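You operate a simulated robot arm through the tools that you are given. There is no shell and no other tool. Be economical: measure what you need, move in short steps, check, and stop when the job is done.

Carry out the task below with a simulated robot arm. There is one attempt and no reset: what you move stays moved.

TASK
Set right what has fallen over on the top of the long bench. At the end: three of the yellow rings from the top of the long bench are on the corner of the long bench; the white pouches box, which lies on its side on the top of the long bench, stands upright there; the white wraps box, which lies on its side on the top of the long bench, stands upright there; whatever was shut is shut again. Leave all else as you found it, and nothing knocked over. Set down upright: wraps box, pouches box.
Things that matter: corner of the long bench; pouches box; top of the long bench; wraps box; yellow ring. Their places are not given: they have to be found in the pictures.

Only the result counts: the job must be done as asked and must still hold three seconds after the hand-in. Knocking over, shifting, dropping, spilling or breaking anything else fails it.

THE ROBOT
A 7-joint arm with a two-finger parallel gripper, fixed in place. Base frame: the origin is at the foot of the arm, x ahead of it, y to its left, z up; the work surface is at about z = 0.915. Units: m, rad, N and s.
With the tool pointing down near the work surface it reaches from about 0.1 to 0.64 m from the base axis. Its first joint turns from -1.152 to 1.152 rad. Payload 1.57 kg.
Tool frame: the origin (TCP) lies between the finger pads and is the grasp point; the fingertips stand 0.03 m ahead of it; z points along the fingers, y is the line along which they close. The gripper opens to 0.08 m. The fingers are 0.017 m wide and 0.012 m thick; the gripper's body (0.04 by 0.082 m) begins 0.08 m behind the TCP.
Orientation is that of the tool frame in the base frame, as [roll, pitch, yaw] about the fixed x, y, z axes, in that order (R = Rz(yaw) Ry(pitch) Rx(roll)). With the fingers straight down and closing along the base's y, the tool's x points along the base's -x, its y along +y and its z along -z.

THE INTERFACE
- The arm moves only by the tool arm_command. Its argument "increments" is a list of rows, each a list of 7 numbers: the shift along the base's x, y, z in units of 400 mm (1.0 is 400 mm), then the turn, a rotation vector about the base's x, y, z in units of 90 degrees (1.0 is 90 degrees), then the opening in per cent of the stroke, from 0 (shut) to 100 (fully open). In form: [[dx, dy, dz, wx, wy, wz, jaw], ...]. A call has 1 to 12 rows; each row is the pose to reach, as a shift and turn from the pose commanded when the call began. A call with a number of a shift or a turn outside -1 to 1 is refused whole. Each row takes 0.2 s and may step no farther than 0.05 m and 0.15 rad from the row before; otherwise, or with a gripper value out of range, the whole call is refused. A pose out of reach is approached as far as the arm can. The call stops where the force on the tool passes 40 N (or 10 N more than at its start, if that is more) or the arm is blocked; 0.2 s more then pass. The fingers move at their own pace (about 0.072 m/s each) and stop on an object; they squeeze with about 39 N. The grip force told is the motor's: it shows also when the fingers shut on nothing. Time passes only in rows, and 0.2 s behind the last, so rows that repeat a pose let the fingers close. The reply holds the time, the measured pose of the TCP, the force on the tool along the base axes, the opening and the grip force, in the units named above and with some noise, with the torque about the TCP (base axes, N m) and any sound that the robot's microphone picked up, and new pictures: "views" is both (left out), scene, wrist or none.
- Cameras (640 x 400 px; columns grow to the right, rows downward): "scene" is fixed at [0.0697, 0.4472, 1.4251]; the picture's right is [-0.71, -0.70, 0.00], its down [-0.44, 0.45, -0.78] and it looks along [0.55, -0.56, -0.62] (base axes); focal length 262 px, centre (320, 200). "wrist" rides on the gripper at [0.072, -0.007, -0.122] in the tool frame; the picture's right is [0.09, 1.00, 0.00], its down [-0.84, 0.08, -0.54] and it looks along [-0.54, 0.05, 0.84] (tool axes); focal length 238 px, centre (320, 200).
- locate(camera, pixels): for up to 12 pixels [column, row] of the newest picture of that camera ("zoom" is the newest enlarged one), the place [x, y, z] in the base frame of the surface seen there, good to about 0.002 m, but the place of the scene camera against the robot may be out by one fixed shift of up to 0.018 m in any direction. It takes no simulated time.
- enlarge(camera, box): a new picture of the part [left, top, right, bottom] of that camera's present view, enlarged. It takes no simulated time.
- job_done(): hands the job in; it is judged then, once.

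Keep the steps short. Do not move on a guess: measure, check each grasp and each placing, and mend mistakes. In all there are 80 turns and 200 pictures (those below and enlarged ones count). Leave the gripper open and the arm clear of the work at the hand-in unless told otherwise, and finish with a single line.

The tools are called after "Emit:" as name(argument=value, ...) on one line, values as JSON. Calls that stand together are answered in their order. arm_command: Moves the arm, as the interface text tells. Its arguments: {"type":"object","properties":{"increments":{"type":"array"},"views":{"type":"string","enum":["both","scene","wrist","none"]}},"required":["increments"]} The other tools are called the same way: locate (camera, pixels) gives the place of the surface under pixels of a picture; enlarge (camera, box) takes an enlarged picture of a part of a camera's view; job_done () hands the job in.

At the start:

```text
time_s: 0.0
tool_pos: [0.3903, -0.1134, 1.2246]
orientation: [-3.14, 0.002, -3.141]
force: [0.2, -0.2, 0.5]
wrist_torque: [-0.02, 0.01, 0.0]
width: 0.0799
grip_force: 0.0
```

scene: 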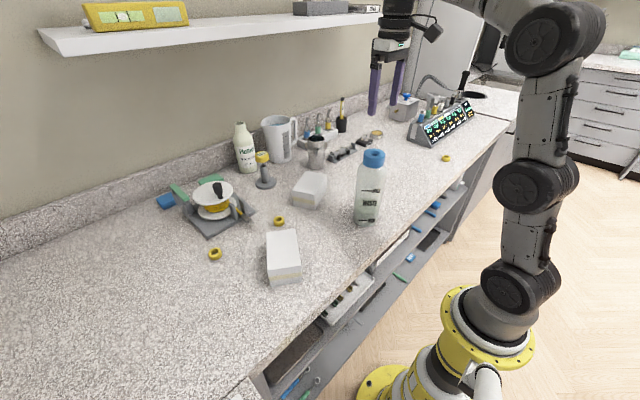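
wrist: 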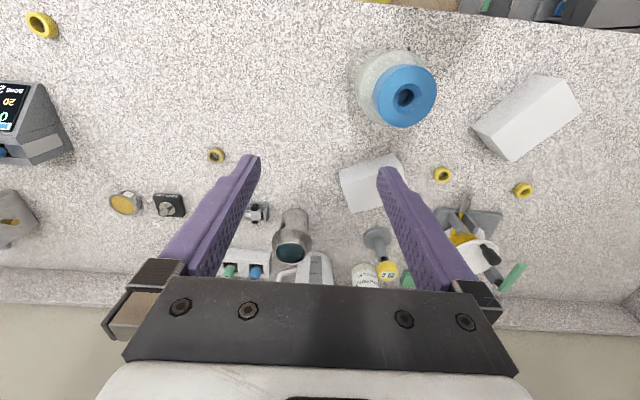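

I'll look closer at the bench first: the boxes, the rings, and whatever marks the corner.

Emit:
enlarge(camera="scene", box=[140, 100, 400, 300])

Emit:
enlarge(camera="scene", box=[320, 60, 540, 200])

Emit:
enlarge(camera="wrist", box=[320, 0, 640, 300])

Emit:
enlarge(camera="scene", box=[0, 200, 320, 400])

```text
2.00 times, centred on (270, 200) of scene
```

zoom: 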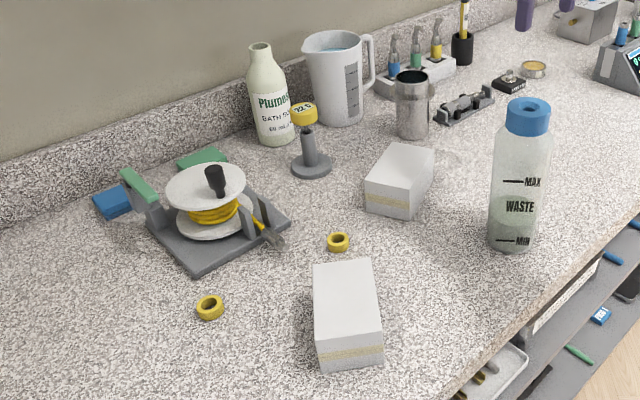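

```text
2.86 times, centred on (430, 130) of scene
```

zoom: 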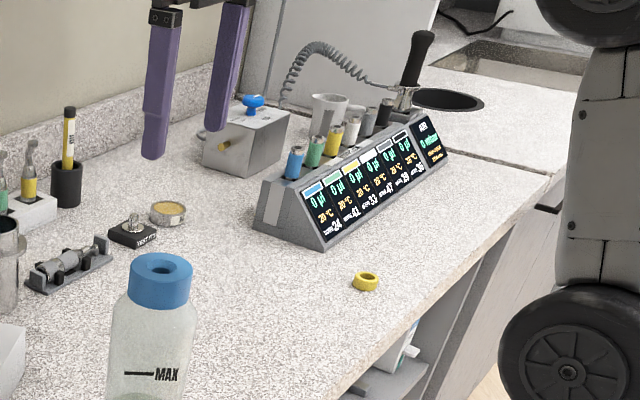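

```text
1.33 times, centred on (480, 150) of wrist
```

zoom: 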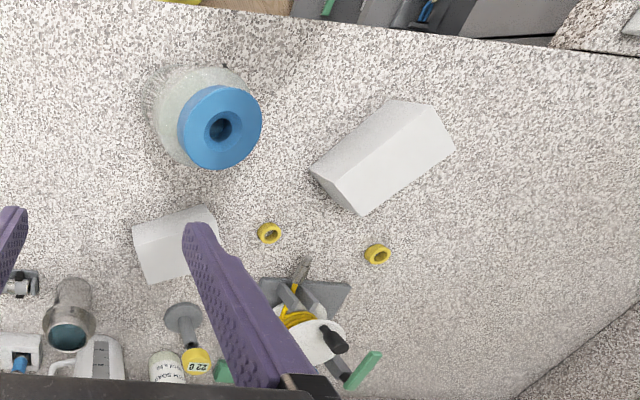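

```text
2.00 times, centred on (160, 300) of scene
```

zoom: 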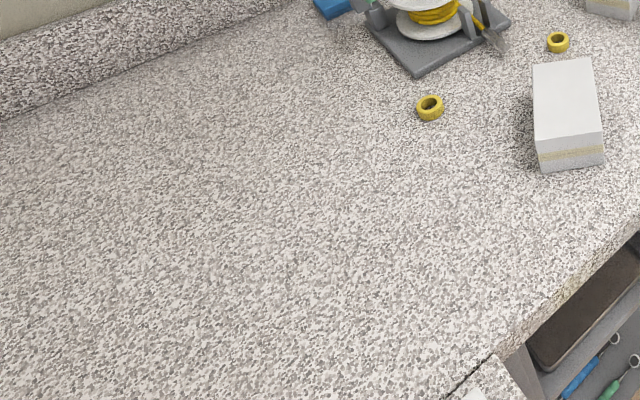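

I'll measure the rings, the boxes and the bench edges.

Emit:
locate(camera="wrist", pixels=[[442, 174], [523, 190], [216, 155], [42, 25], [125, 203], [527, 75], [580, 108], [512, 161], [471, 127], [636, 290], [600, 35], [405, 95]])

Emit:
locate(camera="scene", pixels=[[215, 254], [280, 220], [446, 157], [60, 390], [240, 385], [10, 258], [505, 118], [370, 345], [283, 245], [312, 183], [375, 160], [100, 330]])

Emit:
enlarge(camera="wrist", box=[0, 0, 320, 280])

```text
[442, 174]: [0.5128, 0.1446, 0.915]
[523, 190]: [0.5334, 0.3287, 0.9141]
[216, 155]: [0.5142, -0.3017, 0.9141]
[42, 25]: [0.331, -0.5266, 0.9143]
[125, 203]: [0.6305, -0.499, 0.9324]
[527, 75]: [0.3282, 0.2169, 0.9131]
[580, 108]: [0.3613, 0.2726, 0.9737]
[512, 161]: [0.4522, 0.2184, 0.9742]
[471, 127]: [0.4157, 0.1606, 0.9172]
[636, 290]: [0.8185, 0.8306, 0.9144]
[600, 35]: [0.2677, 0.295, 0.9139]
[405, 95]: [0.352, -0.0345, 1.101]
```

```text
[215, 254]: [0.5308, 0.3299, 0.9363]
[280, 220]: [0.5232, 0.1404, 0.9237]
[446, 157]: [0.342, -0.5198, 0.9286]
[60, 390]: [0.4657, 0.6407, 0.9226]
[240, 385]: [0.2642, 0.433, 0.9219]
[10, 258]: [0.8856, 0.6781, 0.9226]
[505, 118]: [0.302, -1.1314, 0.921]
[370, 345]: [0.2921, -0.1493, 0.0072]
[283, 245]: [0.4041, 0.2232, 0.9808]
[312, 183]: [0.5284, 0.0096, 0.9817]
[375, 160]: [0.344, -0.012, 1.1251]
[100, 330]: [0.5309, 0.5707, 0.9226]
```

```text
1.43 times, centred on (160, 140) of wrist
```

zoom: 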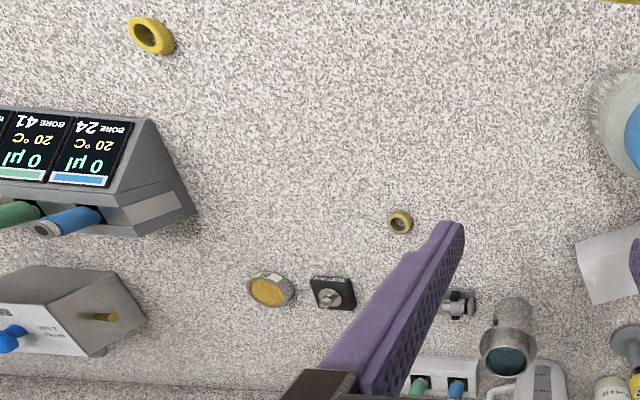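

Four ring-like things; I'll zoom in tight on each, since they may differ.

Emit:
enlarge(camera="wrist", box=[190, 135, 246, 170])

Emit:
enlarge(camera="wrist", box=[414, 155, 470, 190])

Emit:
enlarge(camera="wrist", box=[495, 172, 551, 207])

Emit:
enlarge(camera="wrist", box=[14, 8, 70, 43])

Emit:
enlarge(camera="scene", box=[260, 150, 340, 200])

Emit:
enlarge(camera="scene", box=[240, 230, 320, 290])

```text
11.43 times, centred on (218, 152) of wrist
```

zoom: 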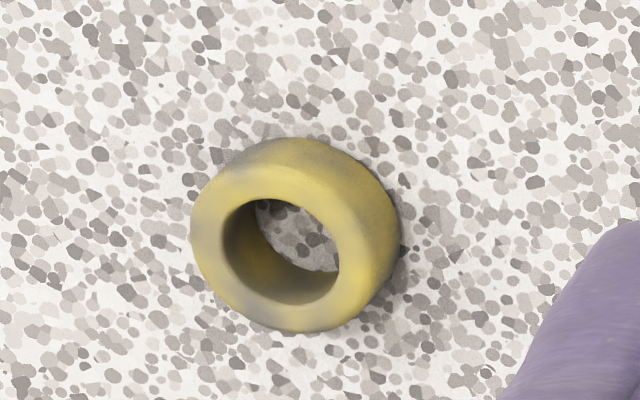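

```text
11.43 times, centred on (442, 172) of wrist
```

zoom: 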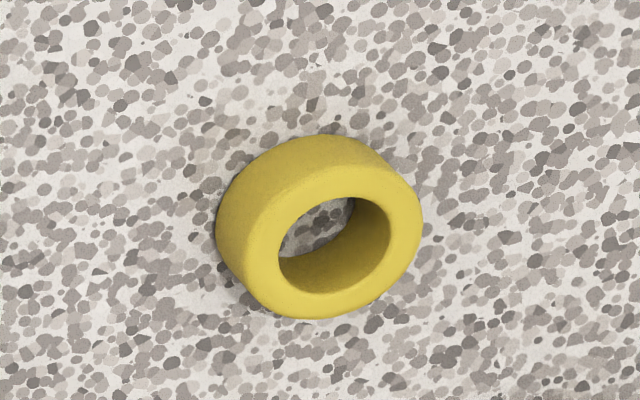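

```text
11.43 times, centred on (523, 190) of wrist
```

zoom: 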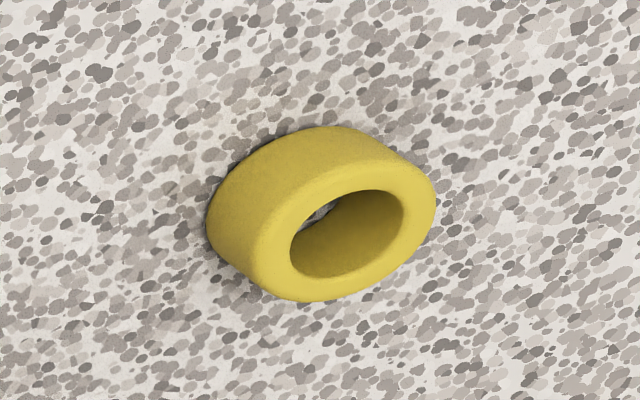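

```text
11.43 times, centred on (42, 26) of wrist
```

zoom: 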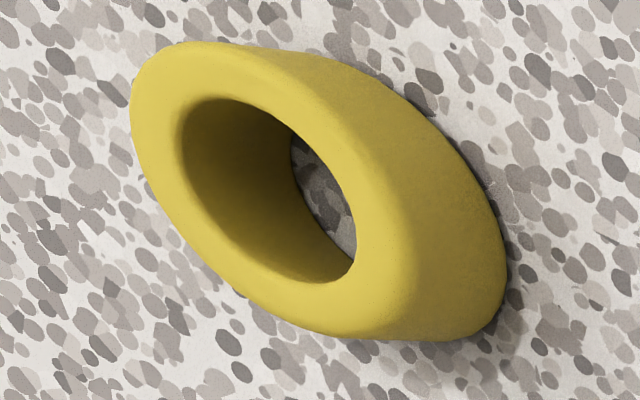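

```text
8.00 times, centred on (300, 175) of scene
```

zoom: 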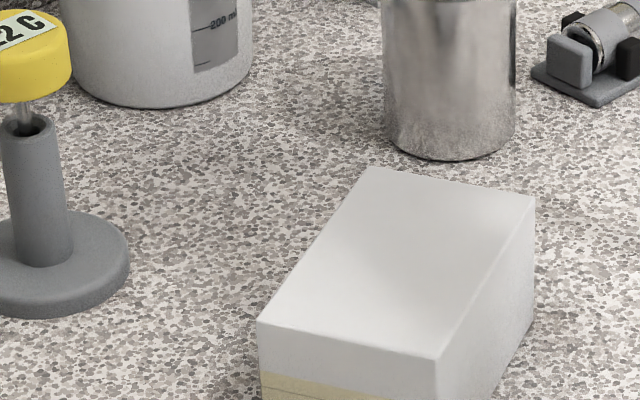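

```text
6.67 times, centred on (280, 260) of scene
```

zoom: 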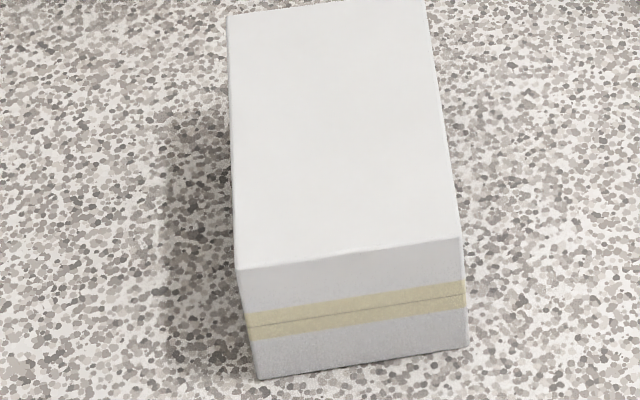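

Three clean rings and one dirty one. Next I'll measure the corners of both boxes.

Emit:
locate(camera="scene", pixels=[[268, 232], [294, 230], [299, 264], [270, 269], [272, 284], [299, 280], [307, 173], [326, 176], [314, 194], [293, 192], [293, 203], [314, 207]])

Emit:
enlarge(camera="scene", box=[285, 165, 335, 215])

Emit:
enlarge(camera="wrist", box=[460, 60, 600, 170])

```text
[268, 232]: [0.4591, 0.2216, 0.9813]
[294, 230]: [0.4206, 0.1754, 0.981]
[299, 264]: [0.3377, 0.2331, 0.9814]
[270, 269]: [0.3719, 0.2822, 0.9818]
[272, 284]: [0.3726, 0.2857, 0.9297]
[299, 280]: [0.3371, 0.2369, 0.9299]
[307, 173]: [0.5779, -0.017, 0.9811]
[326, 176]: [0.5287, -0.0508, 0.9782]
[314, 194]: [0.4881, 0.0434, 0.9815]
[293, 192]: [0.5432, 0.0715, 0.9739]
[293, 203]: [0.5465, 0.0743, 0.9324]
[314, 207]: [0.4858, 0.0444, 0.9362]
```

```text
8.00 times, centred on (310, 190) of scene
```

zoom: 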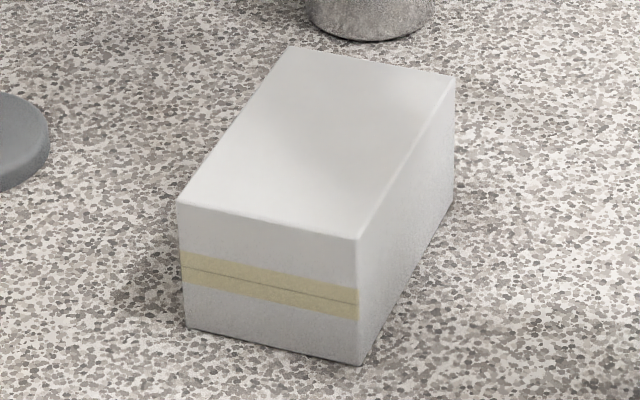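

```text
3.64 times, centred on (530, 115) of wrist
```

zoom: 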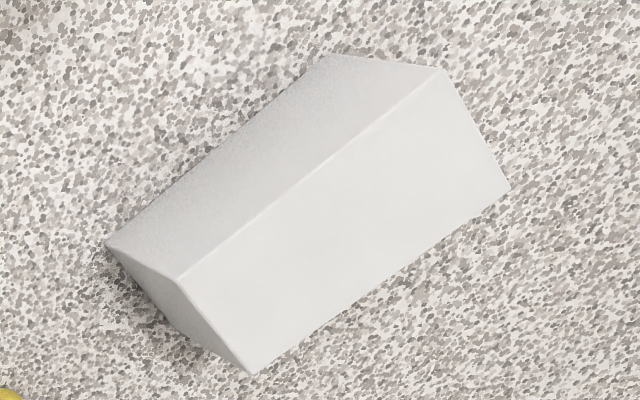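

Both boxes have a taped, seamed end facing the scene camera, and the sides I can see are plain. To find any printing and see the bench corner, I'll move the arm high over there and turn the tool by −90°.

Emit:
arm_command(increments=[[0.02, 0.08, 0, 0, 0, -0.083, 100], [0.04, 0.16, 0, 0, 0, -0.167, 100], [0.06, 0.24, 0, 0, 0, -0.25, 100], [0.08, 0.32, 0, 0, 0, -0.333, 100], [0.1, 0.4, 0, 0, 0, -0.417, 100], [0.12, 0.48, 0, 0, 0, -0.5, 100], [0.14, 0.56, 0, 0, 0, -0.583, 100], [0.16, 0.64, 0, 0, 0, -0.667, 100], [0.18, 0.72, 0, 0, 0, -0.75, 100], [0.2, 0.8, 0, 0, 0, -0.833, 100], [0.22, 0.88, 0, 0, 0, -0.917, 100], [0.24, 0.96, 0, 0, 0, -1.0, 100]])

```text
time_s: 2.6
tool_pos: [0.4486, 0.2505, 1.2028]
orientation: [3.14, 0.003, 1.568]
force: [-0.6, -0.3, 1.1]
wrist_torque: [0.02, -0.02, 0.01]
width: 0.0799
grip_force: 0.1
out of reach, approached as far as the arm can: row 10, 11, 12
```

scene: 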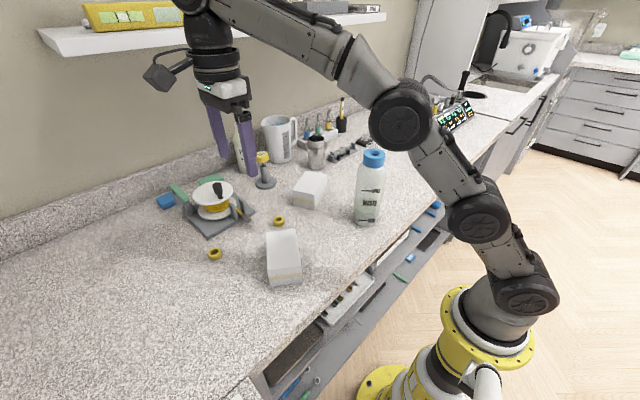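
wrist: 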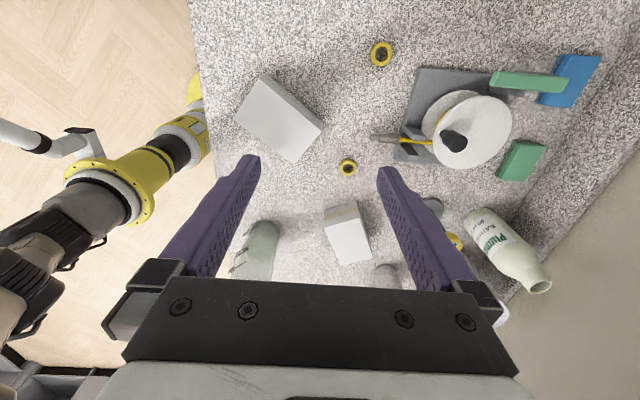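

I'm looking back along −y now. I'll enlarge both boxes and the corner side.

Emit:
enlarge(camera="wrist", box=[220, 60, 340, 170])

Emit:
enlarge(camera="wrist", box=[310, 190, 390, 275])

```text
3.64 times, centred on (280, 115) of wrist
```

zoom: 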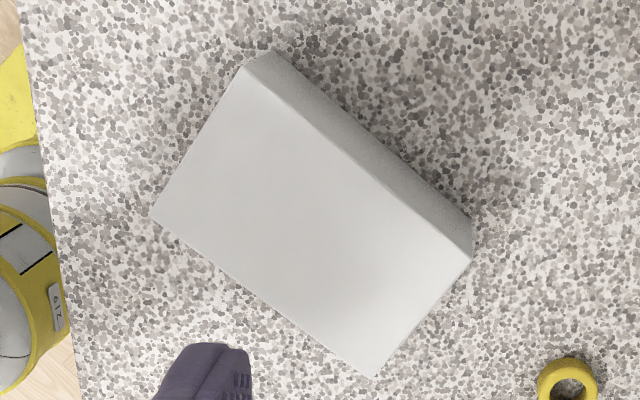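

```text
4.71 times, centred on (350, 232) of wrist
```

zoom: 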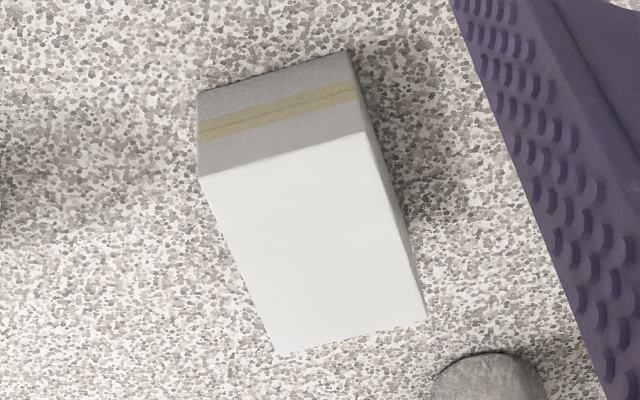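

The side faces are plain here too, so any print must be face-down; I'll check that once a box is in the air. Next I'll look at the bench corner on the +y side by moving there with yaw turned back to 180°.

Emit:
arm_command(increments=[[-0.042, 0.046, 0, 0, 0, 0.083, 100], [-0.083, 0.092, 0, 0, 0, 0.167, 100], [-0.125, 0.138, 0, 0, 0, 0.25, 100], [-0.167, 0.183, 0, 0, 0, 0.333, 100], [-0.208, 0.229, 0, 0, 0, 0.417, 100], [-0.25, 0.275, 0, 0, 0, 0.5, 100], [-0.292, 0.32, 0, 0, 0, 0.583, 100], [-0.333, 0.367, 0, 0, 0, 0.667, 100], [-0.375, 0.412, 0, 0, 0, 0.75, 100], [-0.417, 0.458, 0, 0, 0, 0.833, 100], [-0.458, 0.504, 0, 0, 0, 0.917, 100], [-0.5, 0.55, 0, 0, 0, 1.0, 100]])

```text
time_s: 5.2
tool_pos: [0.2472, 0.464, 1.1974]
orientation: [-3.141, 0.001, -3.141]
force: [-0.6, -0.7, -0.2]
wrist_torque: [0.03, 0.03, 0.01]
width: 0.0801
grip_force: 0.1
out of reach, approached as far as the arm can: row 11, 12
```

scene: 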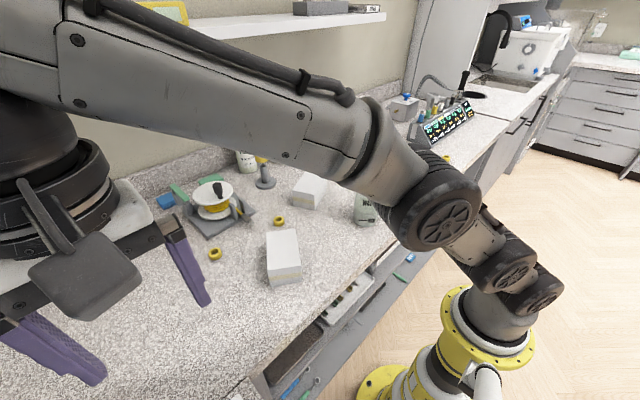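
wrist: 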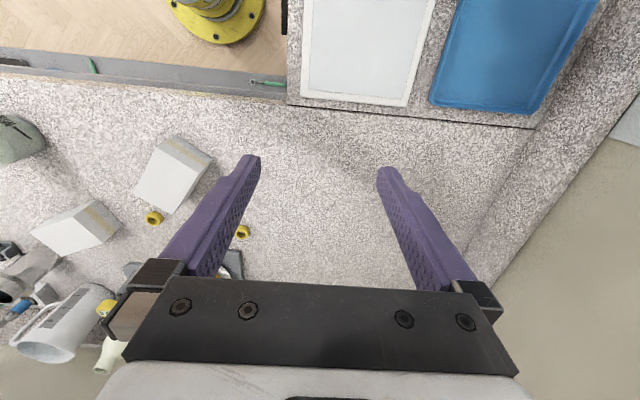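

The seam to the side bench (with the trays) and the side wall are visible. I'll measure the corner region.

Emit:
locate(camera="wrist", pixels=[[288, 100], [288, 85], [410, 113], [535, 128], [520, 170], [480, 280], [340, 160], [330, 230], [155, 217], [243, 232], [640, 60], [330, 120]])

Emit:
enlarge(camera="wrist", box=[260, 60, 560, 280])

Emit:
enlarge(camera="wrist", box=[20, 120, 260, 270])

```text
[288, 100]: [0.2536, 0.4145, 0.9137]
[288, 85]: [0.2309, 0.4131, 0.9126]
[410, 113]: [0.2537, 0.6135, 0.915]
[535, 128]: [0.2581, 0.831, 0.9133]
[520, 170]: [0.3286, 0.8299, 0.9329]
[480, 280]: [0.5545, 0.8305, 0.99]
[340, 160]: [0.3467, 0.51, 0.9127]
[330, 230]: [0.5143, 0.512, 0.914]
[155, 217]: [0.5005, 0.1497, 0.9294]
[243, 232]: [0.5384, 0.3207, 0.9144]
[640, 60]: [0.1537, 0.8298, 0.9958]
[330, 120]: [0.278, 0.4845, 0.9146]
```

```text
1.82 times, centred on (410, 170) of wrist
```

zoom: 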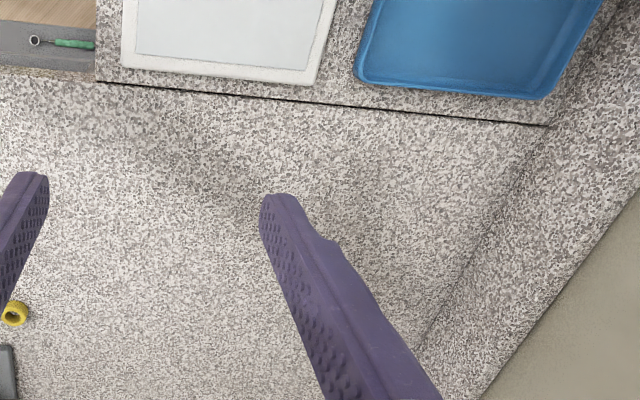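

```text
2.67 times, centred on (140, 195) of wrist
```

zoom: 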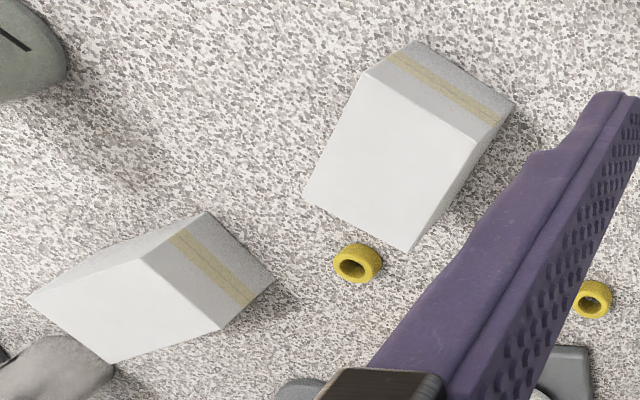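

The corner square runs over x > 0.254 and y from 0.414 to 0.83; I'll use the reachable part around (0.33, 0.51). First ring: the one near (0.531, 0.322). I'll hover short of it and measure again.

Emit:
arm_command(increments=[[0.06, -0.03, -0.02, 0, 0, 0, 70], [0.12, -0.06, -0.05, 0, 0, 0, 70], [0.18, -0.09, -0.08, 0, 0, 0, 70], [0.24, -0.12, -0.11, 0, 0, 0, 70], [0.3, -0.16, -0.14, 0, 0, 0, 70], [0.36, -0.2, -0.17, 0, 0, 0, 70], [0.42, -0.24, -0.2, 0, 0, 0, 70], [0.48, -0.28, -0.23, 0, 0, 0, 70], [0.54, -0.31, -0.26, 0, 0, 0, 70], [0.6, -0.34, -0.29, 0, 0, 0, 70], [0.63, -0.355, -0.3, 0, 0, 0, 70]], views="wrist")

```text
time_s: 7.6
tool_pos: [0.499, 0.3227, 1.0763]
orientation: [-3.139, 0.003, -3.141]
force: [0.4, -1.5, -0.2]
wrist_torque: [0.0, 0.01, 0.01]
width: 0.056
grip_force: 0.0
```

wrist: 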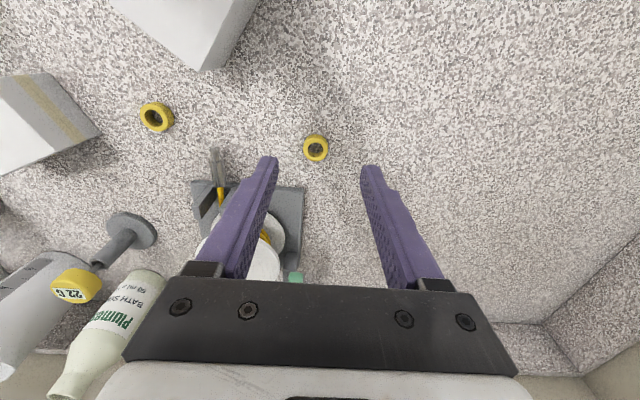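

I'll measure both rings' rims and the stand.

Emit:
locate(camera="wrist", pixels=[[316, 149], [304, 149], [327, 149], [316, 137], [316, 158], [155, 118], [143, 121], [168, 113], [270, 238], [303, 190], [215, 155], [200, 70]])

Emit:
enlarge(camera="wrist", box=[120, 90, 340, 270])

```text
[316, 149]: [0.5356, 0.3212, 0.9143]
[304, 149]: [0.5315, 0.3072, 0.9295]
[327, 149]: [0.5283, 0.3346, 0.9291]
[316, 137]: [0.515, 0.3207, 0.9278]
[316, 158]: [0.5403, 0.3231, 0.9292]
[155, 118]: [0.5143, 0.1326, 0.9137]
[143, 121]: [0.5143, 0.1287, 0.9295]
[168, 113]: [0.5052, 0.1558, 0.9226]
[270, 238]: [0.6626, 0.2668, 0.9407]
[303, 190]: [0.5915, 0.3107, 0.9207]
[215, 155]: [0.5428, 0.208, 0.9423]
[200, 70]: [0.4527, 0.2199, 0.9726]
```

```text
2.22 times, centred on (230, 180) of wrist
```

zoom: 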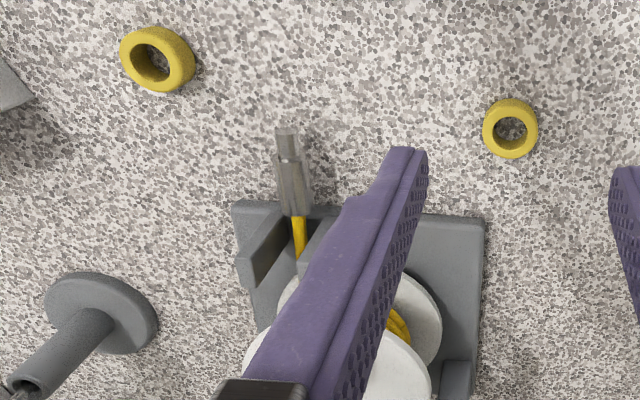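

Ring centre ≈ (0.529, 0.321), outside diameter ~28 mm, 15 mm high. I'll move over it, go down to TCP z 0.948, and close.

Emit:
arm_command(increments=[[0.075, -0.004, -0.03, 0, 0, 0, 70], [0.075, -0.004, -0.12, 0, 0, 0, 70], [0.075, -0.004, -0.21, 0, 0, 0, 70], [0.075, -0.004, -0.28, 0, 0, 0, 70], [0.075, -0.004, -0.32, 0, 0, 0, 70], [0.075, -0.004, -0.32, 0, 0, 0, 70], [0.075, -0.004, -0.32, 0, 0, 0, 0], [0.075, -0.004, -0.32, 0, 0, 0, 0], [0.075, -0.004, -0.32, 0, 0, 0, 0]], views="wrist")

```text
time_s: 9.6
tool_pos: [0.5297, 0.3226, 0.949]
orientation: [-3.141, 0.001, -3.141]
force: [1.0, 0.4, 0.3]
wrist_torque: [0.0, 0.0, -0.03]
width: 0.0254
grip_force: 36.9
out of reach, approached as far as the arm can: row 1
```

wrist: 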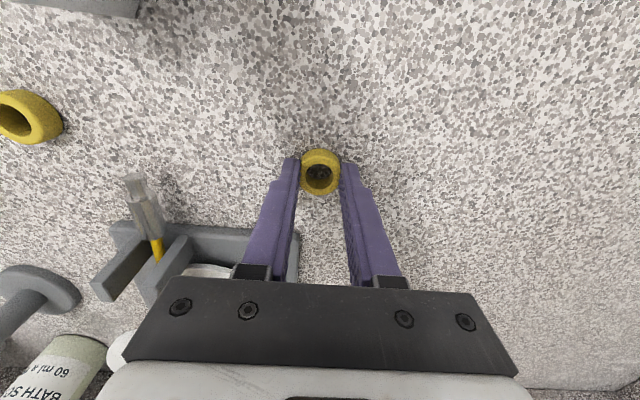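

Ring held (width 25 mm). I'll lift it, carry it to (0.375, 0.495) on the corner, lower it and release.

Emit:
arm_command(increments=[[0, 0, 0.08, 0, 0, 0, 0], [-0.05, 0.05, 0.15, 0, 0, 0, 0], [-0.12, 0.13, 0.15, 0, 0, 0, 0], [-0.2, 0.22, 0.15, 0, 0, 0, 0], [-0.28, 0.31, 0.15, 0, 0, 0, 0], [-0.35, 0.39, 0.15, 0, 0, 0, 0], [-0.387, 0.431, 0.12, 0, 0, 0, 0], [-0.387, 0.431, 0.06, 0, 0, 0, 0], [-0.387, 0.431, 0.02, 0, 0, 0, 0], [-0.387, 0.431, 0.002, 0, 0, 0, 0], [-0.387, 0.431, 0.002, 0, 0, 0, 0]], views="wrist")

```text
time_s: 12.0
tool_pos: [0.3748, 0.4944, 0.948]
orientation: [-3.14, 0.002, -3.138]
force: [-0.4, 0.4, 1.6]
wrist_torque: [0.02, -0.03, 0.02]
width: 0.0251
grip_force: 36.6
```

wrist: 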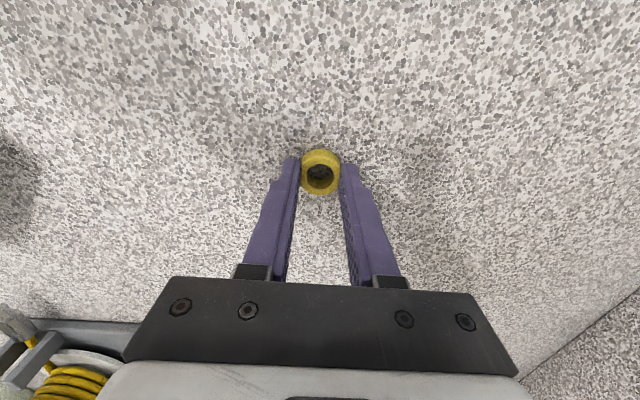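

I'll release, lift, and go to hover at the second ring near (0.508, 0.142).

Emit:
arm_command(increments=[[0, 0, 0, 0, 0, 0, 55], [0, 0, 0, 0, 0, 0, 55], [0, 0, 0.1, 0, 0, 0, 60], [0, 0, 0.2, 0, 0, 0, 70], [0.03, -0.1, 0.28, 0, 0, 0, 70], [0.06, -0.21, 0.28, 0, 0, 0, 70], [0.1, -0.33, 0.28, 0, 0, 0, 70], [0.14, -0.45, 0.28, 0, 0, 0, 70], [0.18, -0.57, 0.28, 0, 0, 0, 70], [0.21, -0.68, 0.28, 0, 0, 0, 70], [0.24, -0.79, 0.28, 0, 0, 0, 70], [0.2625, -0.8825, 0.28, 0, 0, 0, 70]])

```text
refused: row 5 steps farther than a row can; nothing moved
```

Emit:
arm_command(increments=[[0, 0, 0, 0, 0, 0, 55], [0, 0, 0, 0, 0, 0, 55], [0, 0, 0.11, 0, 0, 0, 60], [0, 0, 0.22, 0, 0, 0, 70], [0.03, -0.1, 0.25, 0, 0, 0, 70], [0.06, -0.21, 0.27, 0, 0, 0, 70], [0.1, -0.32, 0.28, 0, 0, 0, 70], [0.14, -0.43, 0.28, 0, 0, 0, 70], [0.18, -0.54, 0.28, 0, 0, 0, 70], [0.21, -0.65, 0.28, 0, 0, 0, 70], [0.24, -0.76, 0.28, 0, 0, 0, 70], [0.2625, -0.87, 0.28, 0, 0, 0, 70]])

```text
time_s: 14.6
tool_pos: [0.4819, 0.1443, 1.0597]
orientation: [-3.141, 0.001, -3.141]
force: [1.0, 0.2, -0.1]
wrist_torque: [0.03, 0.0, 0.0]
width: 0.056
grip_force: 0.0
```

scene: 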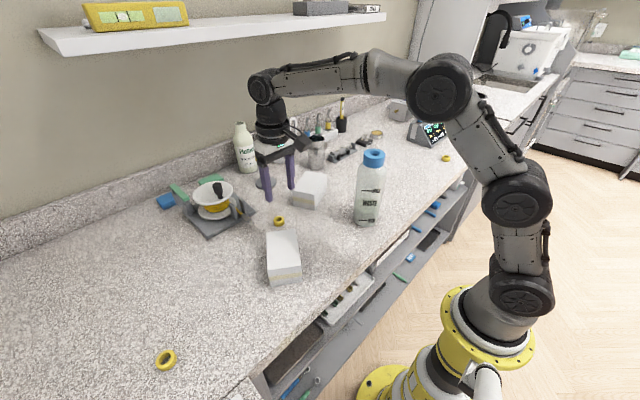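
wrist: 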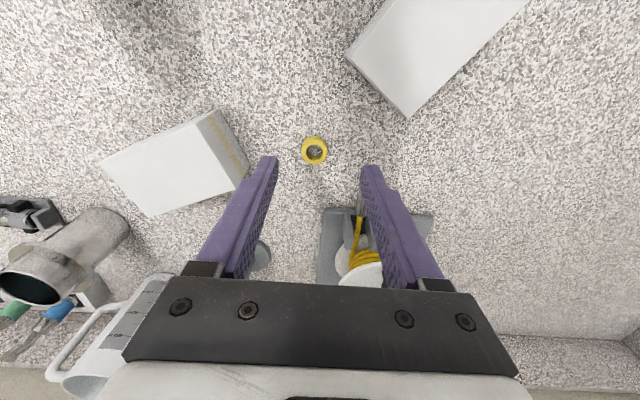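

The first ring sits on the corner at (165,360). I'll measure the second ring and both boxes.

Emit:
locate(camera="wrist", pixels=[[303, 151], [326, 151], [314, 139], [314, 162], [314, 151], [345, 57], [407, 117], [150, 217], [102, 162], [233, 183], [198, 122], [248, 166]])

Emit:
enlarge(camera="wrist", box=[90, 90, 270, 230])

```text
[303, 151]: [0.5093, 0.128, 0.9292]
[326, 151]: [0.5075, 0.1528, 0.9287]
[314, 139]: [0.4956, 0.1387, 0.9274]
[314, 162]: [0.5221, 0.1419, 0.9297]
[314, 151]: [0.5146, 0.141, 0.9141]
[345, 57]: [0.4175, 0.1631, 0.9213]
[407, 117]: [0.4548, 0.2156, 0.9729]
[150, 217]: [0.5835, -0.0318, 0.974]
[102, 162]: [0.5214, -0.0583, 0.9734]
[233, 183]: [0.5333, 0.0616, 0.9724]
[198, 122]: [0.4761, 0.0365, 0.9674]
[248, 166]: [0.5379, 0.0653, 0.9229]
```

```text
2.86 times, centred on (180, 160) of wrist
```

zoom: 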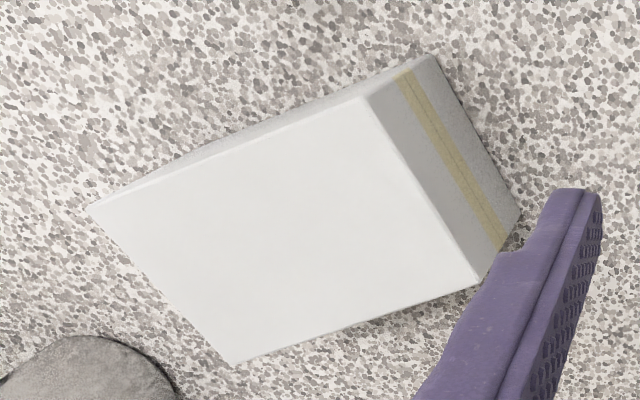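

Ring centre (0.5085, 0.1405). I'll descend and grasp.

Emit:
arm_command(increments=[[0.067, -0.0095, -0.02, 0, 0, 0, 70], [0.067, -0.0095, -0.12, 0, 0, 0, 70], [0.067, -0.0095, -0.21, 0, 0, 0, 70], [0.067, -0.0095, -0.279, 0, 0, 0, 70], [0.067, -0.0095, -0.279, 0, 0, 0, 70], [0.067, -0.0095, -0.279, 0, 0, 0, 0], [0.067, -0.0095, -0.279, 0, 0, 0, 0], [0.067, -0.0095, -0.279, 0, 0, 0, 0], [0.067, -0.0095, -0.18, 0, 0, 0, 0], [0.067, -0.0095, -0.08, 0, 0, 0, 0]], views="wrist")

```text
time_s: 16.8
tool_pos: [0.5062, 0.1435, 1.0285]
orientation: [-3.139, 0.001, -3.14]
force: [-1.0, 0.4, -0.2]
wrist_torque: [0.02, 0.02, 0.0]
width: 0.0255
grip_force: 37.1
```

wrist: 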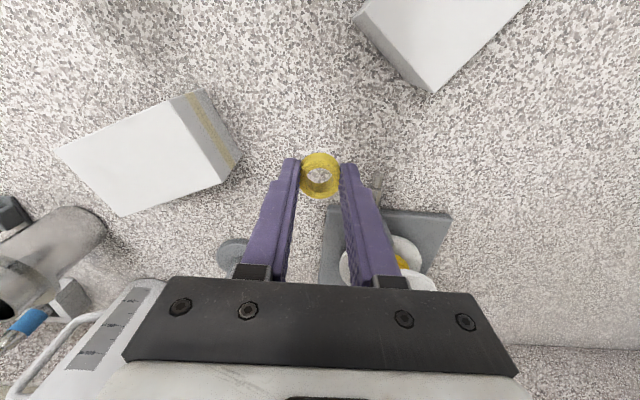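

Held. I'll carry it to (0.335, 0.53).

Emit:
arm_command(increments=[[-0.048, 0.107, 0.0, 0, 0, 0, 0], [-0.095, 0.215, 0.0, 0, 0, 0, 0], [-0.143, 0.322, 0.0, 0, 0, 0, 0], [-0.19, 0.43, 0.0, 0, 0, 0, 0], [-0.238, 0.537, 0.0, 0, 0, 0, 0], [-0.285, 0.644, 0.0, 0, 0, 0, 0], [-0.333, 0.751, -0.02, 0, 0, 0, 0], [-0.38, 0.859, -0.06, 0, 0, 0, 0], [-0.428, 0.966, -0.1, 0, 0, 0, 0], [-0.428, 0.966, -0.16, 0, 0, 0, 0], [-0.428, 0.966, -0.199, 0, 0, 0, 0], [-0.428, 0.966, -0.2, 0, 0, 0, 0]], views="wrist")

```text
time_s: 19.4
tool_pos: [0.334, 0.5279, 0.9485]
orientation: [-3.141, 0.002, 3.141]
force: [0.2, 0.4, -1.0]
wrist_torque: [0.01, 0.04, 0.02]
width: 0.0256
grip_force: 37.0
```

wrist: 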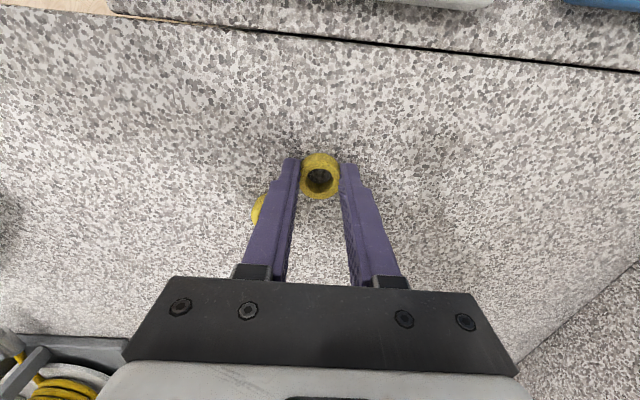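

Lowered. I'll release, lift, and begin the traverse to the third ring at about (0.335, −0.527), staying high over the bottle.

Emit:
arm_command(increments=[[0, 0, 0, 0, 0, 0, 50], [0, 0, 0, 0, 0, 0, 50], [0, 0, 0.1, 0, 0, 0, 50], [0, -0.03, 0.2, 0, 0, 0, 60], [0, -0.09, 0.3, 0, 0, 0, 70], [0, -0.16, 0.4, 0, 0, 0, 70], [0, -0.23, 0.5, 0, 0, 0, 70], [0, -0.32, 0.58, 0, 0, 0, 70], [0, -0.43, 0.62, 0, 0, 0, 70], [0, -0.55, 0.65, 0, 0, 0, 70], [0, -0.67, 0.65, 0, 0, 0, 70], [0, -0.79, 0.65, 0, 0, 0, 70]], views="scene")

Emit:
arm_command(increments=[[0, -0.12, 0, 0, 0, 0, 70], [0, -0.24, 0, 0, 0, 0, 70], [0, -0.36, 0, 0, 0, 0, 70], [0, -0.48, 0, 0, 0, 0, 70], [0, -0.6, 0, 0, 0, 0, 70], [0, -0.72, 0, 0, 0, 0, 70], [0, -0.84, 0, 0, 0, 0, 70], [0, -0.96, 0, 0, 0, 0, 70]], views="both")

```text
time_s: 22.0
tool_pos: [0.3354, 0.2119, 1.2094]
orientation: [-3.14, 0.001, 3.141]
force: [0.9, -0.1, -0.4]
wrist_torque: [0.01, 0.0, 0.03]
width: 0.0562
grip_force: 0.1
```

scene: 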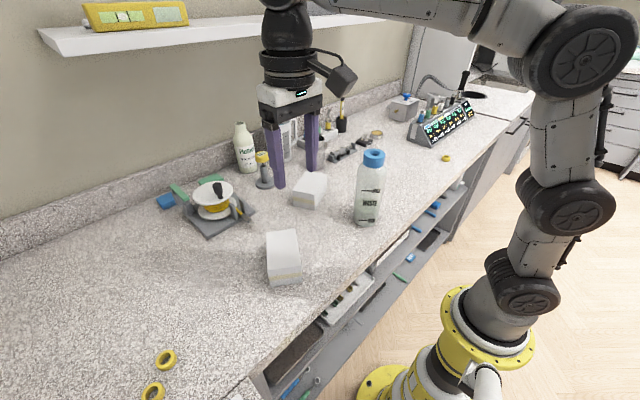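

```text
time_s: 23.8
tool_pos: [0.3353, -0.175, 1.2095]
orientation: [-3.14, 0.003, -3.141]
force: [0.2, 0.0, 0.0]
wrist_torque: [0.03, -0.01, -0.01]
width: 0.056
grip_force: 0.1
```

scene: 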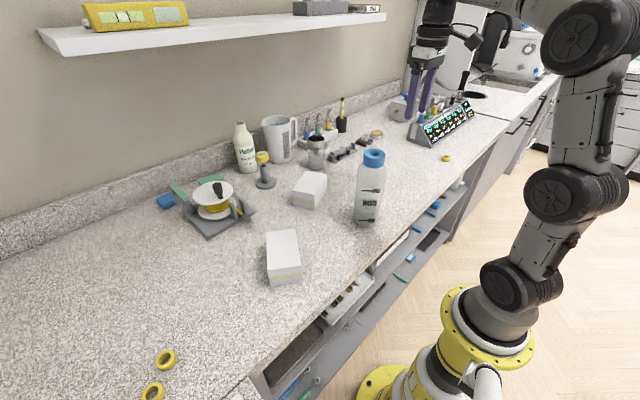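
wrist: 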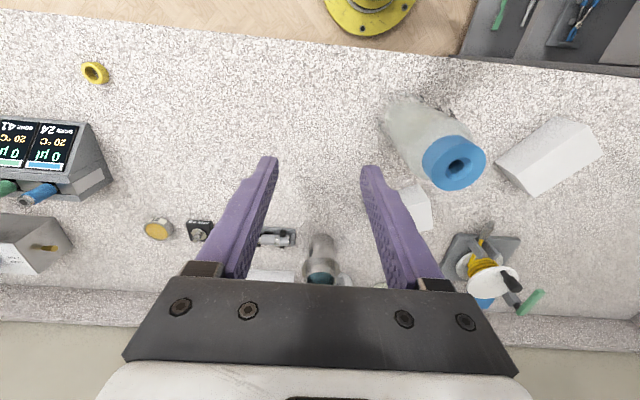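

Both rings stay put on the corner. I'll check where the display unit stands relative to the third ring.

Emit:
locate(camera="wrist", pixels=[[95, 73], [86, 125], [111, 180], [75, 160], [60, 203], [70, 130]])

Emit:
arm_command(increments=[[-0.01, -0.1, -0.04, 0, 0, 0, 70], [-0.02, -0.2, -0.1, 0, 0, 0, 70], [-0.03, -0.3, -0.16, 0, 0, 0, 70], [-0.04, -0.4, -0.2, 0, 0, 0, 70], [-0.05, -0.5, -0.24, 0, 0, 0, 70], [-0.06, -0.6, -0.28, 0, 0, 0, 70], [-0.06, -0.7, -0.32, 0, 0, 0, 70]], views="wrist")

```text
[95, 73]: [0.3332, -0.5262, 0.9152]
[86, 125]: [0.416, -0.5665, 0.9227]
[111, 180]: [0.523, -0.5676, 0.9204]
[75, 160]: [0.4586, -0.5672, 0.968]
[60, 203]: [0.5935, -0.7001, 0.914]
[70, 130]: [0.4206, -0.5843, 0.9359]
```

```text
time_s: 25.4
tool_pos: [0.3132, -0.4539, 1.0808]
orientation: [-3.139, 0.004, 3.14]
force: [-0.2, -0.7, 1.0]
wrist_torque: [-0.01, 0.0, -0.02]
width: 0.0561
grip_force: 0.1
```

wrist: 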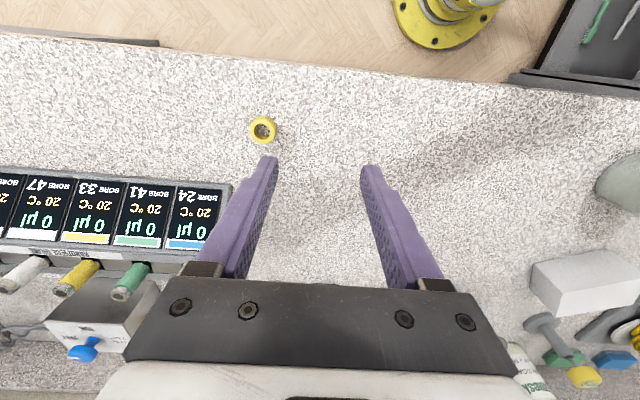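

Emit:
locate(camera="wrist", pixels=[[252, 131], [275, 130], [263, 119], [265, 143], [264, 131], [228, 190]])

```text
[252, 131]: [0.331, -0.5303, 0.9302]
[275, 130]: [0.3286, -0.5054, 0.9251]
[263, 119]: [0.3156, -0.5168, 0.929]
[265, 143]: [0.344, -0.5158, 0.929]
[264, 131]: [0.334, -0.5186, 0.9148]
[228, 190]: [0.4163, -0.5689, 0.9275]
```

Ring centre (0.329, −0.518); the display unit is 85 mm further back. I'll descend and grasp.

Emit:
arm_command(increments=[[0.02, -0.08, -0.05, 0, 0, 0, 70], [0.04, -0.16, -0.1, 0, 0, 0, 70], [0.04, -0.16, -0.2, 0, 0, 0, 70], [0.04, -0.16, -0.28, 0, 0, 0, 70], [0.04, -0.16, -0.332, 0, 0, 0, 70], [0.04, -0.16, -0.332, 0, 0, 0, 70], [0.04, -0.16, -0.332, 0, 0, 0, 0], [0.04, -0.16, -0.332, 0, 0, 0, 0], [0.04, -0.16, -0.332, 0, 0, 0, 0], [0.04, -0.15, -0.24, 0, 0, 0, 0], [0.03, -0.12, -0.14, 0, 0, 0, 0], [0.02, -0.08, -0.04, 0, 0, 0, 0]], views="wrist")

```text
time_s: 28.0
tool_pos: [0.3207, -0.4842, 1.0651]
orientation: [-3.14, 0.002, 3.141]
force: [-0.1, 1.6, 0.1]
wrist_torque: [0.02, 0.03, -0.01]
width: 0.025
grip_force: 37.1
```

wrist: 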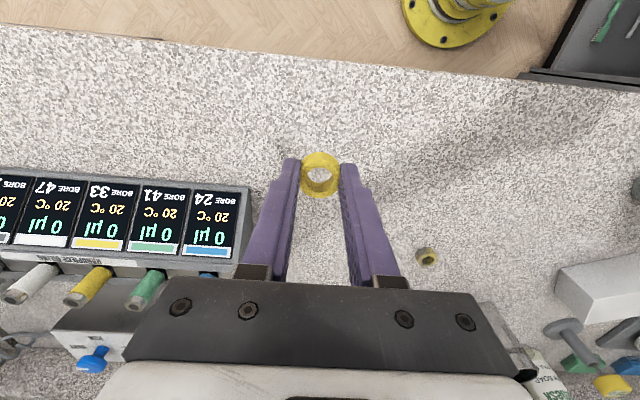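

Held. I'll carry it back high over the bottle.

Emit:
arm_command(increments=[[0.0, 0.07, 0.1, 0, 0, 0, 0], [0.0, 0.14, 0.2, 0, 0, 0, 0], [0.0, 0.21, 0.3, 0, 0, 0, 0], [0.0, 0.3, 0.38, 0, 0, 0, 0], [0.0, 0.42, 0.38, 0, 0, 0, 0], [0.0, 0.54, 0.38, 0, 0, 0, 0], [0.0, 0.66, 0.38, 0, 0, 0, 0], [0.0, 0.78, 0.38, 0, 0, 0, 0], [0.0, 0.9, 0.38, 0, 0, 0, 0], [0.0, 1.0, 0.38, 0, 0, 0, 0]], views="none")

Emit:
arm_command(increments=[[0.0, 0.12, 0.0, 0, 0, 0, 0], [0.0, 0.24, 0.0, 0, 0, 0, 0], [0.0, 0.36, 0.0, 0, 0, 0, 0], [0.0, 0.48, 0, 0, 0, 0, 0], [0.0, 0.6, 0, 0, 0, 0, 0], [0.0, 0.72, -0.02, 0, 0, 0, 0], [0.0, 0.82, -0.08, 0, 0, 0, 0], [0.0, 0.92, -0.14, 0, 0, 0, 0], [0.0, 1.0, -0.22, 0, 0, 0, 0]], views="wrist")

```text
time_s: 30.2
tool_pos: [0.3194, -0.0815, 1.2168]
orientation: [-3.139, 0.001, 3.141]
force: [-0.1, 0.2, -0.7]
wrist_torque: [0.0, 0.04, 0.02]
width: 0.0252
grip_force: 36.6
```

```text
time_s: 32.2
tool_pos: [0.3186, 0.3156, 1.1301]
orientation: [-3.139, 0.002, 3.14]
force: [0.4, 0.3, 0.0]
wrist_torque: [0.03, 0.02, 0.01]
width: 0.0253
grip_force: 36.0
```

wrist: 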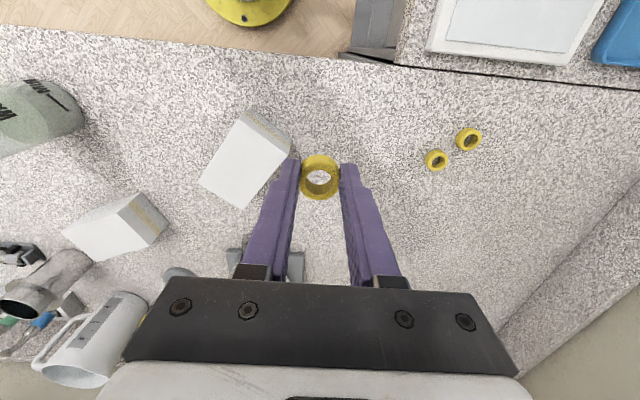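

Emit:
arm_command(increments=[[-0.01, 0.1, -0.03, 0, 0, 0, 0], [-0.02, 0.2, -0.07, 0, 0, 0, 0], [-0.02, 0.3, -0.12, 0, 0, 0, 0], [-0.02, 0.38, -0.18, 0, 0, 0, 0], [-0.02, 0.406, -0.28, 0, 0, 0, 0], [-0.02, 0.406, -0.36, 0, 0, 0, 0], [-0.02, 0.406, -0.42, 0, 0, 0, 0], [-0.02, 0.406, -0.453, 0, 0, 0, 0], [-0.02, 0.406, -0.453, 0, 0, 0, 0]], views="wrist")

```text
time_s: 34.2
tool_pos: [0.3106, 0.48, 0.948]
orientation: [3.14, 0.003, 3.14]
force: [-3.1, -4.4, 11.8]
wrist_torque: [-0.24, 0.06, -0.03]
width: 0.0256
grip_force: 36.5
```

wrist: 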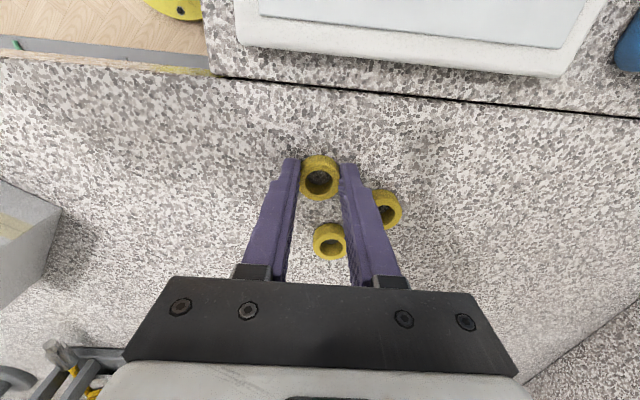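

Down with light contact. I'll release, lift clear, and go over the nearer box, turning the yaw to about 147° to match its long axis.

Emit:
arm_command(increments=[[0, 0, 0, 0, 0, 0, 50], [0, 0, 0, 0, 0, 0, 50], [0, 0, 0.1, 0, 0, 0, 50], [0, 0, 0.2, 0, 0, 0, 60], [0.01, -0.06, 0.3, 0, 0, -0.05, 80], [0.03, -0.15, 0.36, 0, 0, -0.1, 100], [0.06, -0.25, 0.38, 0, 0, -0.15, 100], [0.08, -0.35, 0.38, 0, 0, -0.2, 100], [0.11, -0.45, 0.38, 0, 0, -0.25, 100], [0.13, -0.54, 0.38, 0, 0, -0.3, 100], [0.15, -0.617, 0.38, 0, 0, -0.361, 100]])

```text
time_s: 36.6
tool_pos: [0.3715, 0.2303, 1.0979]
orientation: [-3.139, 0.0, 2.573]
force: [-0.2, -0.5, 0.4]
wrist_torque: [-0.02, 0.01, 0.0]
width: 0.0798
grip_force: 0.0
```

scene: 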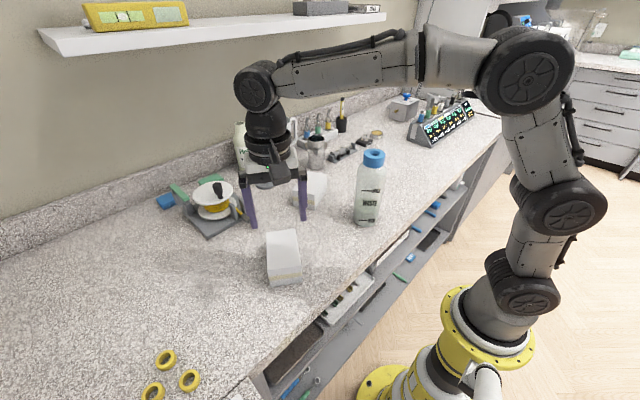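
wrist: 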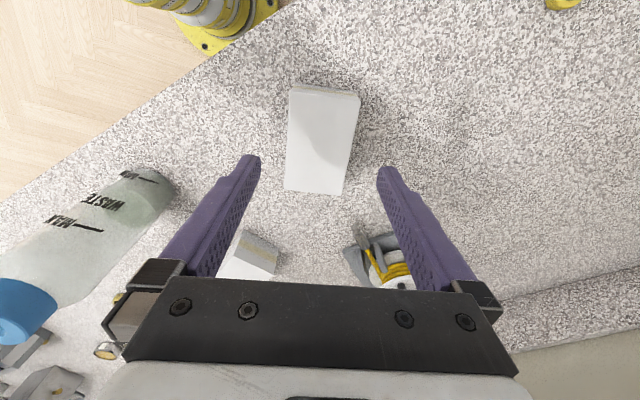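

The three rings are on the corner. I'll measure the box's top corners.

Emit:
locate(camera="wrist", pixels=[[291, 92], [359, 101], [344, 192], [286, 188], [325, 140], [292, 86], [360, 93]])

Emit:
enlarge(camera="wrist", box=[260, 70, 390, 210])

```text
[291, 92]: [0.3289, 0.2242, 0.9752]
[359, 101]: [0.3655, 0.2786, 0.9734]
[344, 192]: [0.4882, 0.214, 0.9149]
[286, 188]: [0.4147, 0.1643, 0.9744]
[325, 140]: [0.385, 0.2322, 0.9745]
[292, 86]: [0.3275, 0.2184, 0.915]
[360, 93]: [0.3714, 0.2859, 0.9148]
```

```text
2.86 times, centred on (325, 140) of wrist
```

zoom: 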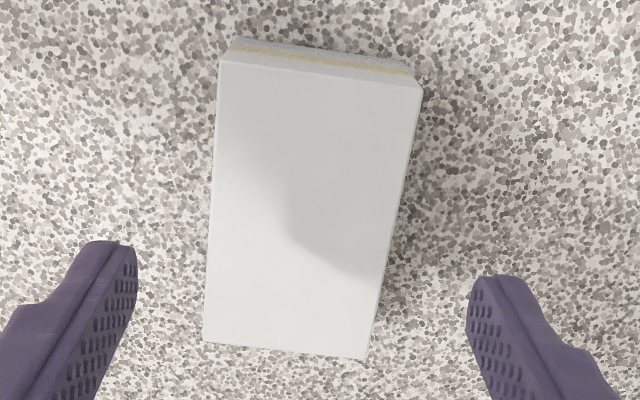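

Box: centre (0.390, 0.221), 62 mm wide, 104 mm long, axis 146°. I'll tilt the tool 30° about its closing axis, so that standing the box up leaves the hand clear of the bench. Then I'll descend to z ≈ 0.952.

Emit:
arm_command(increments=[[0.005, -0.002, 0, -0.0366, -0.0558, -0.003, 100], [0.01, -0.004, -0.02, -0.0732, -0.1116, -0.006, 100], [0.015, -0.006, -0.05, -0.11, -0.167, -0.009, 100], [0.021, -0.0075, -0.08, -0.146, -0.223, -0.012, 100], [0.021, -0.0075, -0.12, -0.183, -0.279, -0.015, 100], [0.021, -0.0075, -0.16, -0.183, -0.279, -0.015, 100]])

```text
time_s: 38.0
tool_pos: [0.3805, 0.2291, 1.0343]
orientation: [-3.139, 0.527, 2.548]
force: [-0.2, -0.1, -0.7]
wrist_torque: [0.02, 0.0, 0.0]
width: 0.0802
grip_force: 0.0
```

scene: 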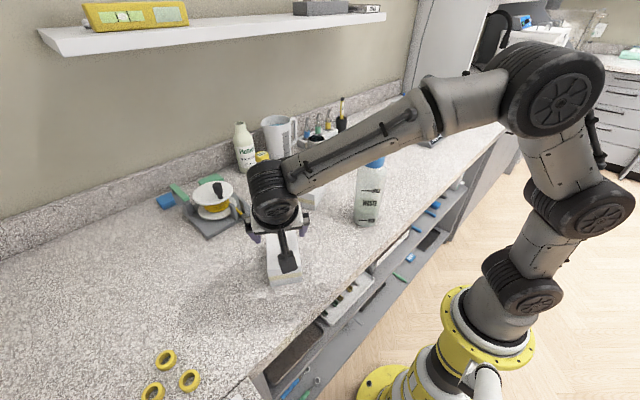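
wrist: 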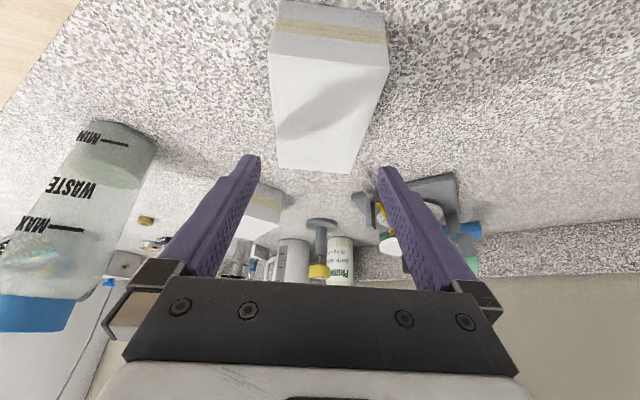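

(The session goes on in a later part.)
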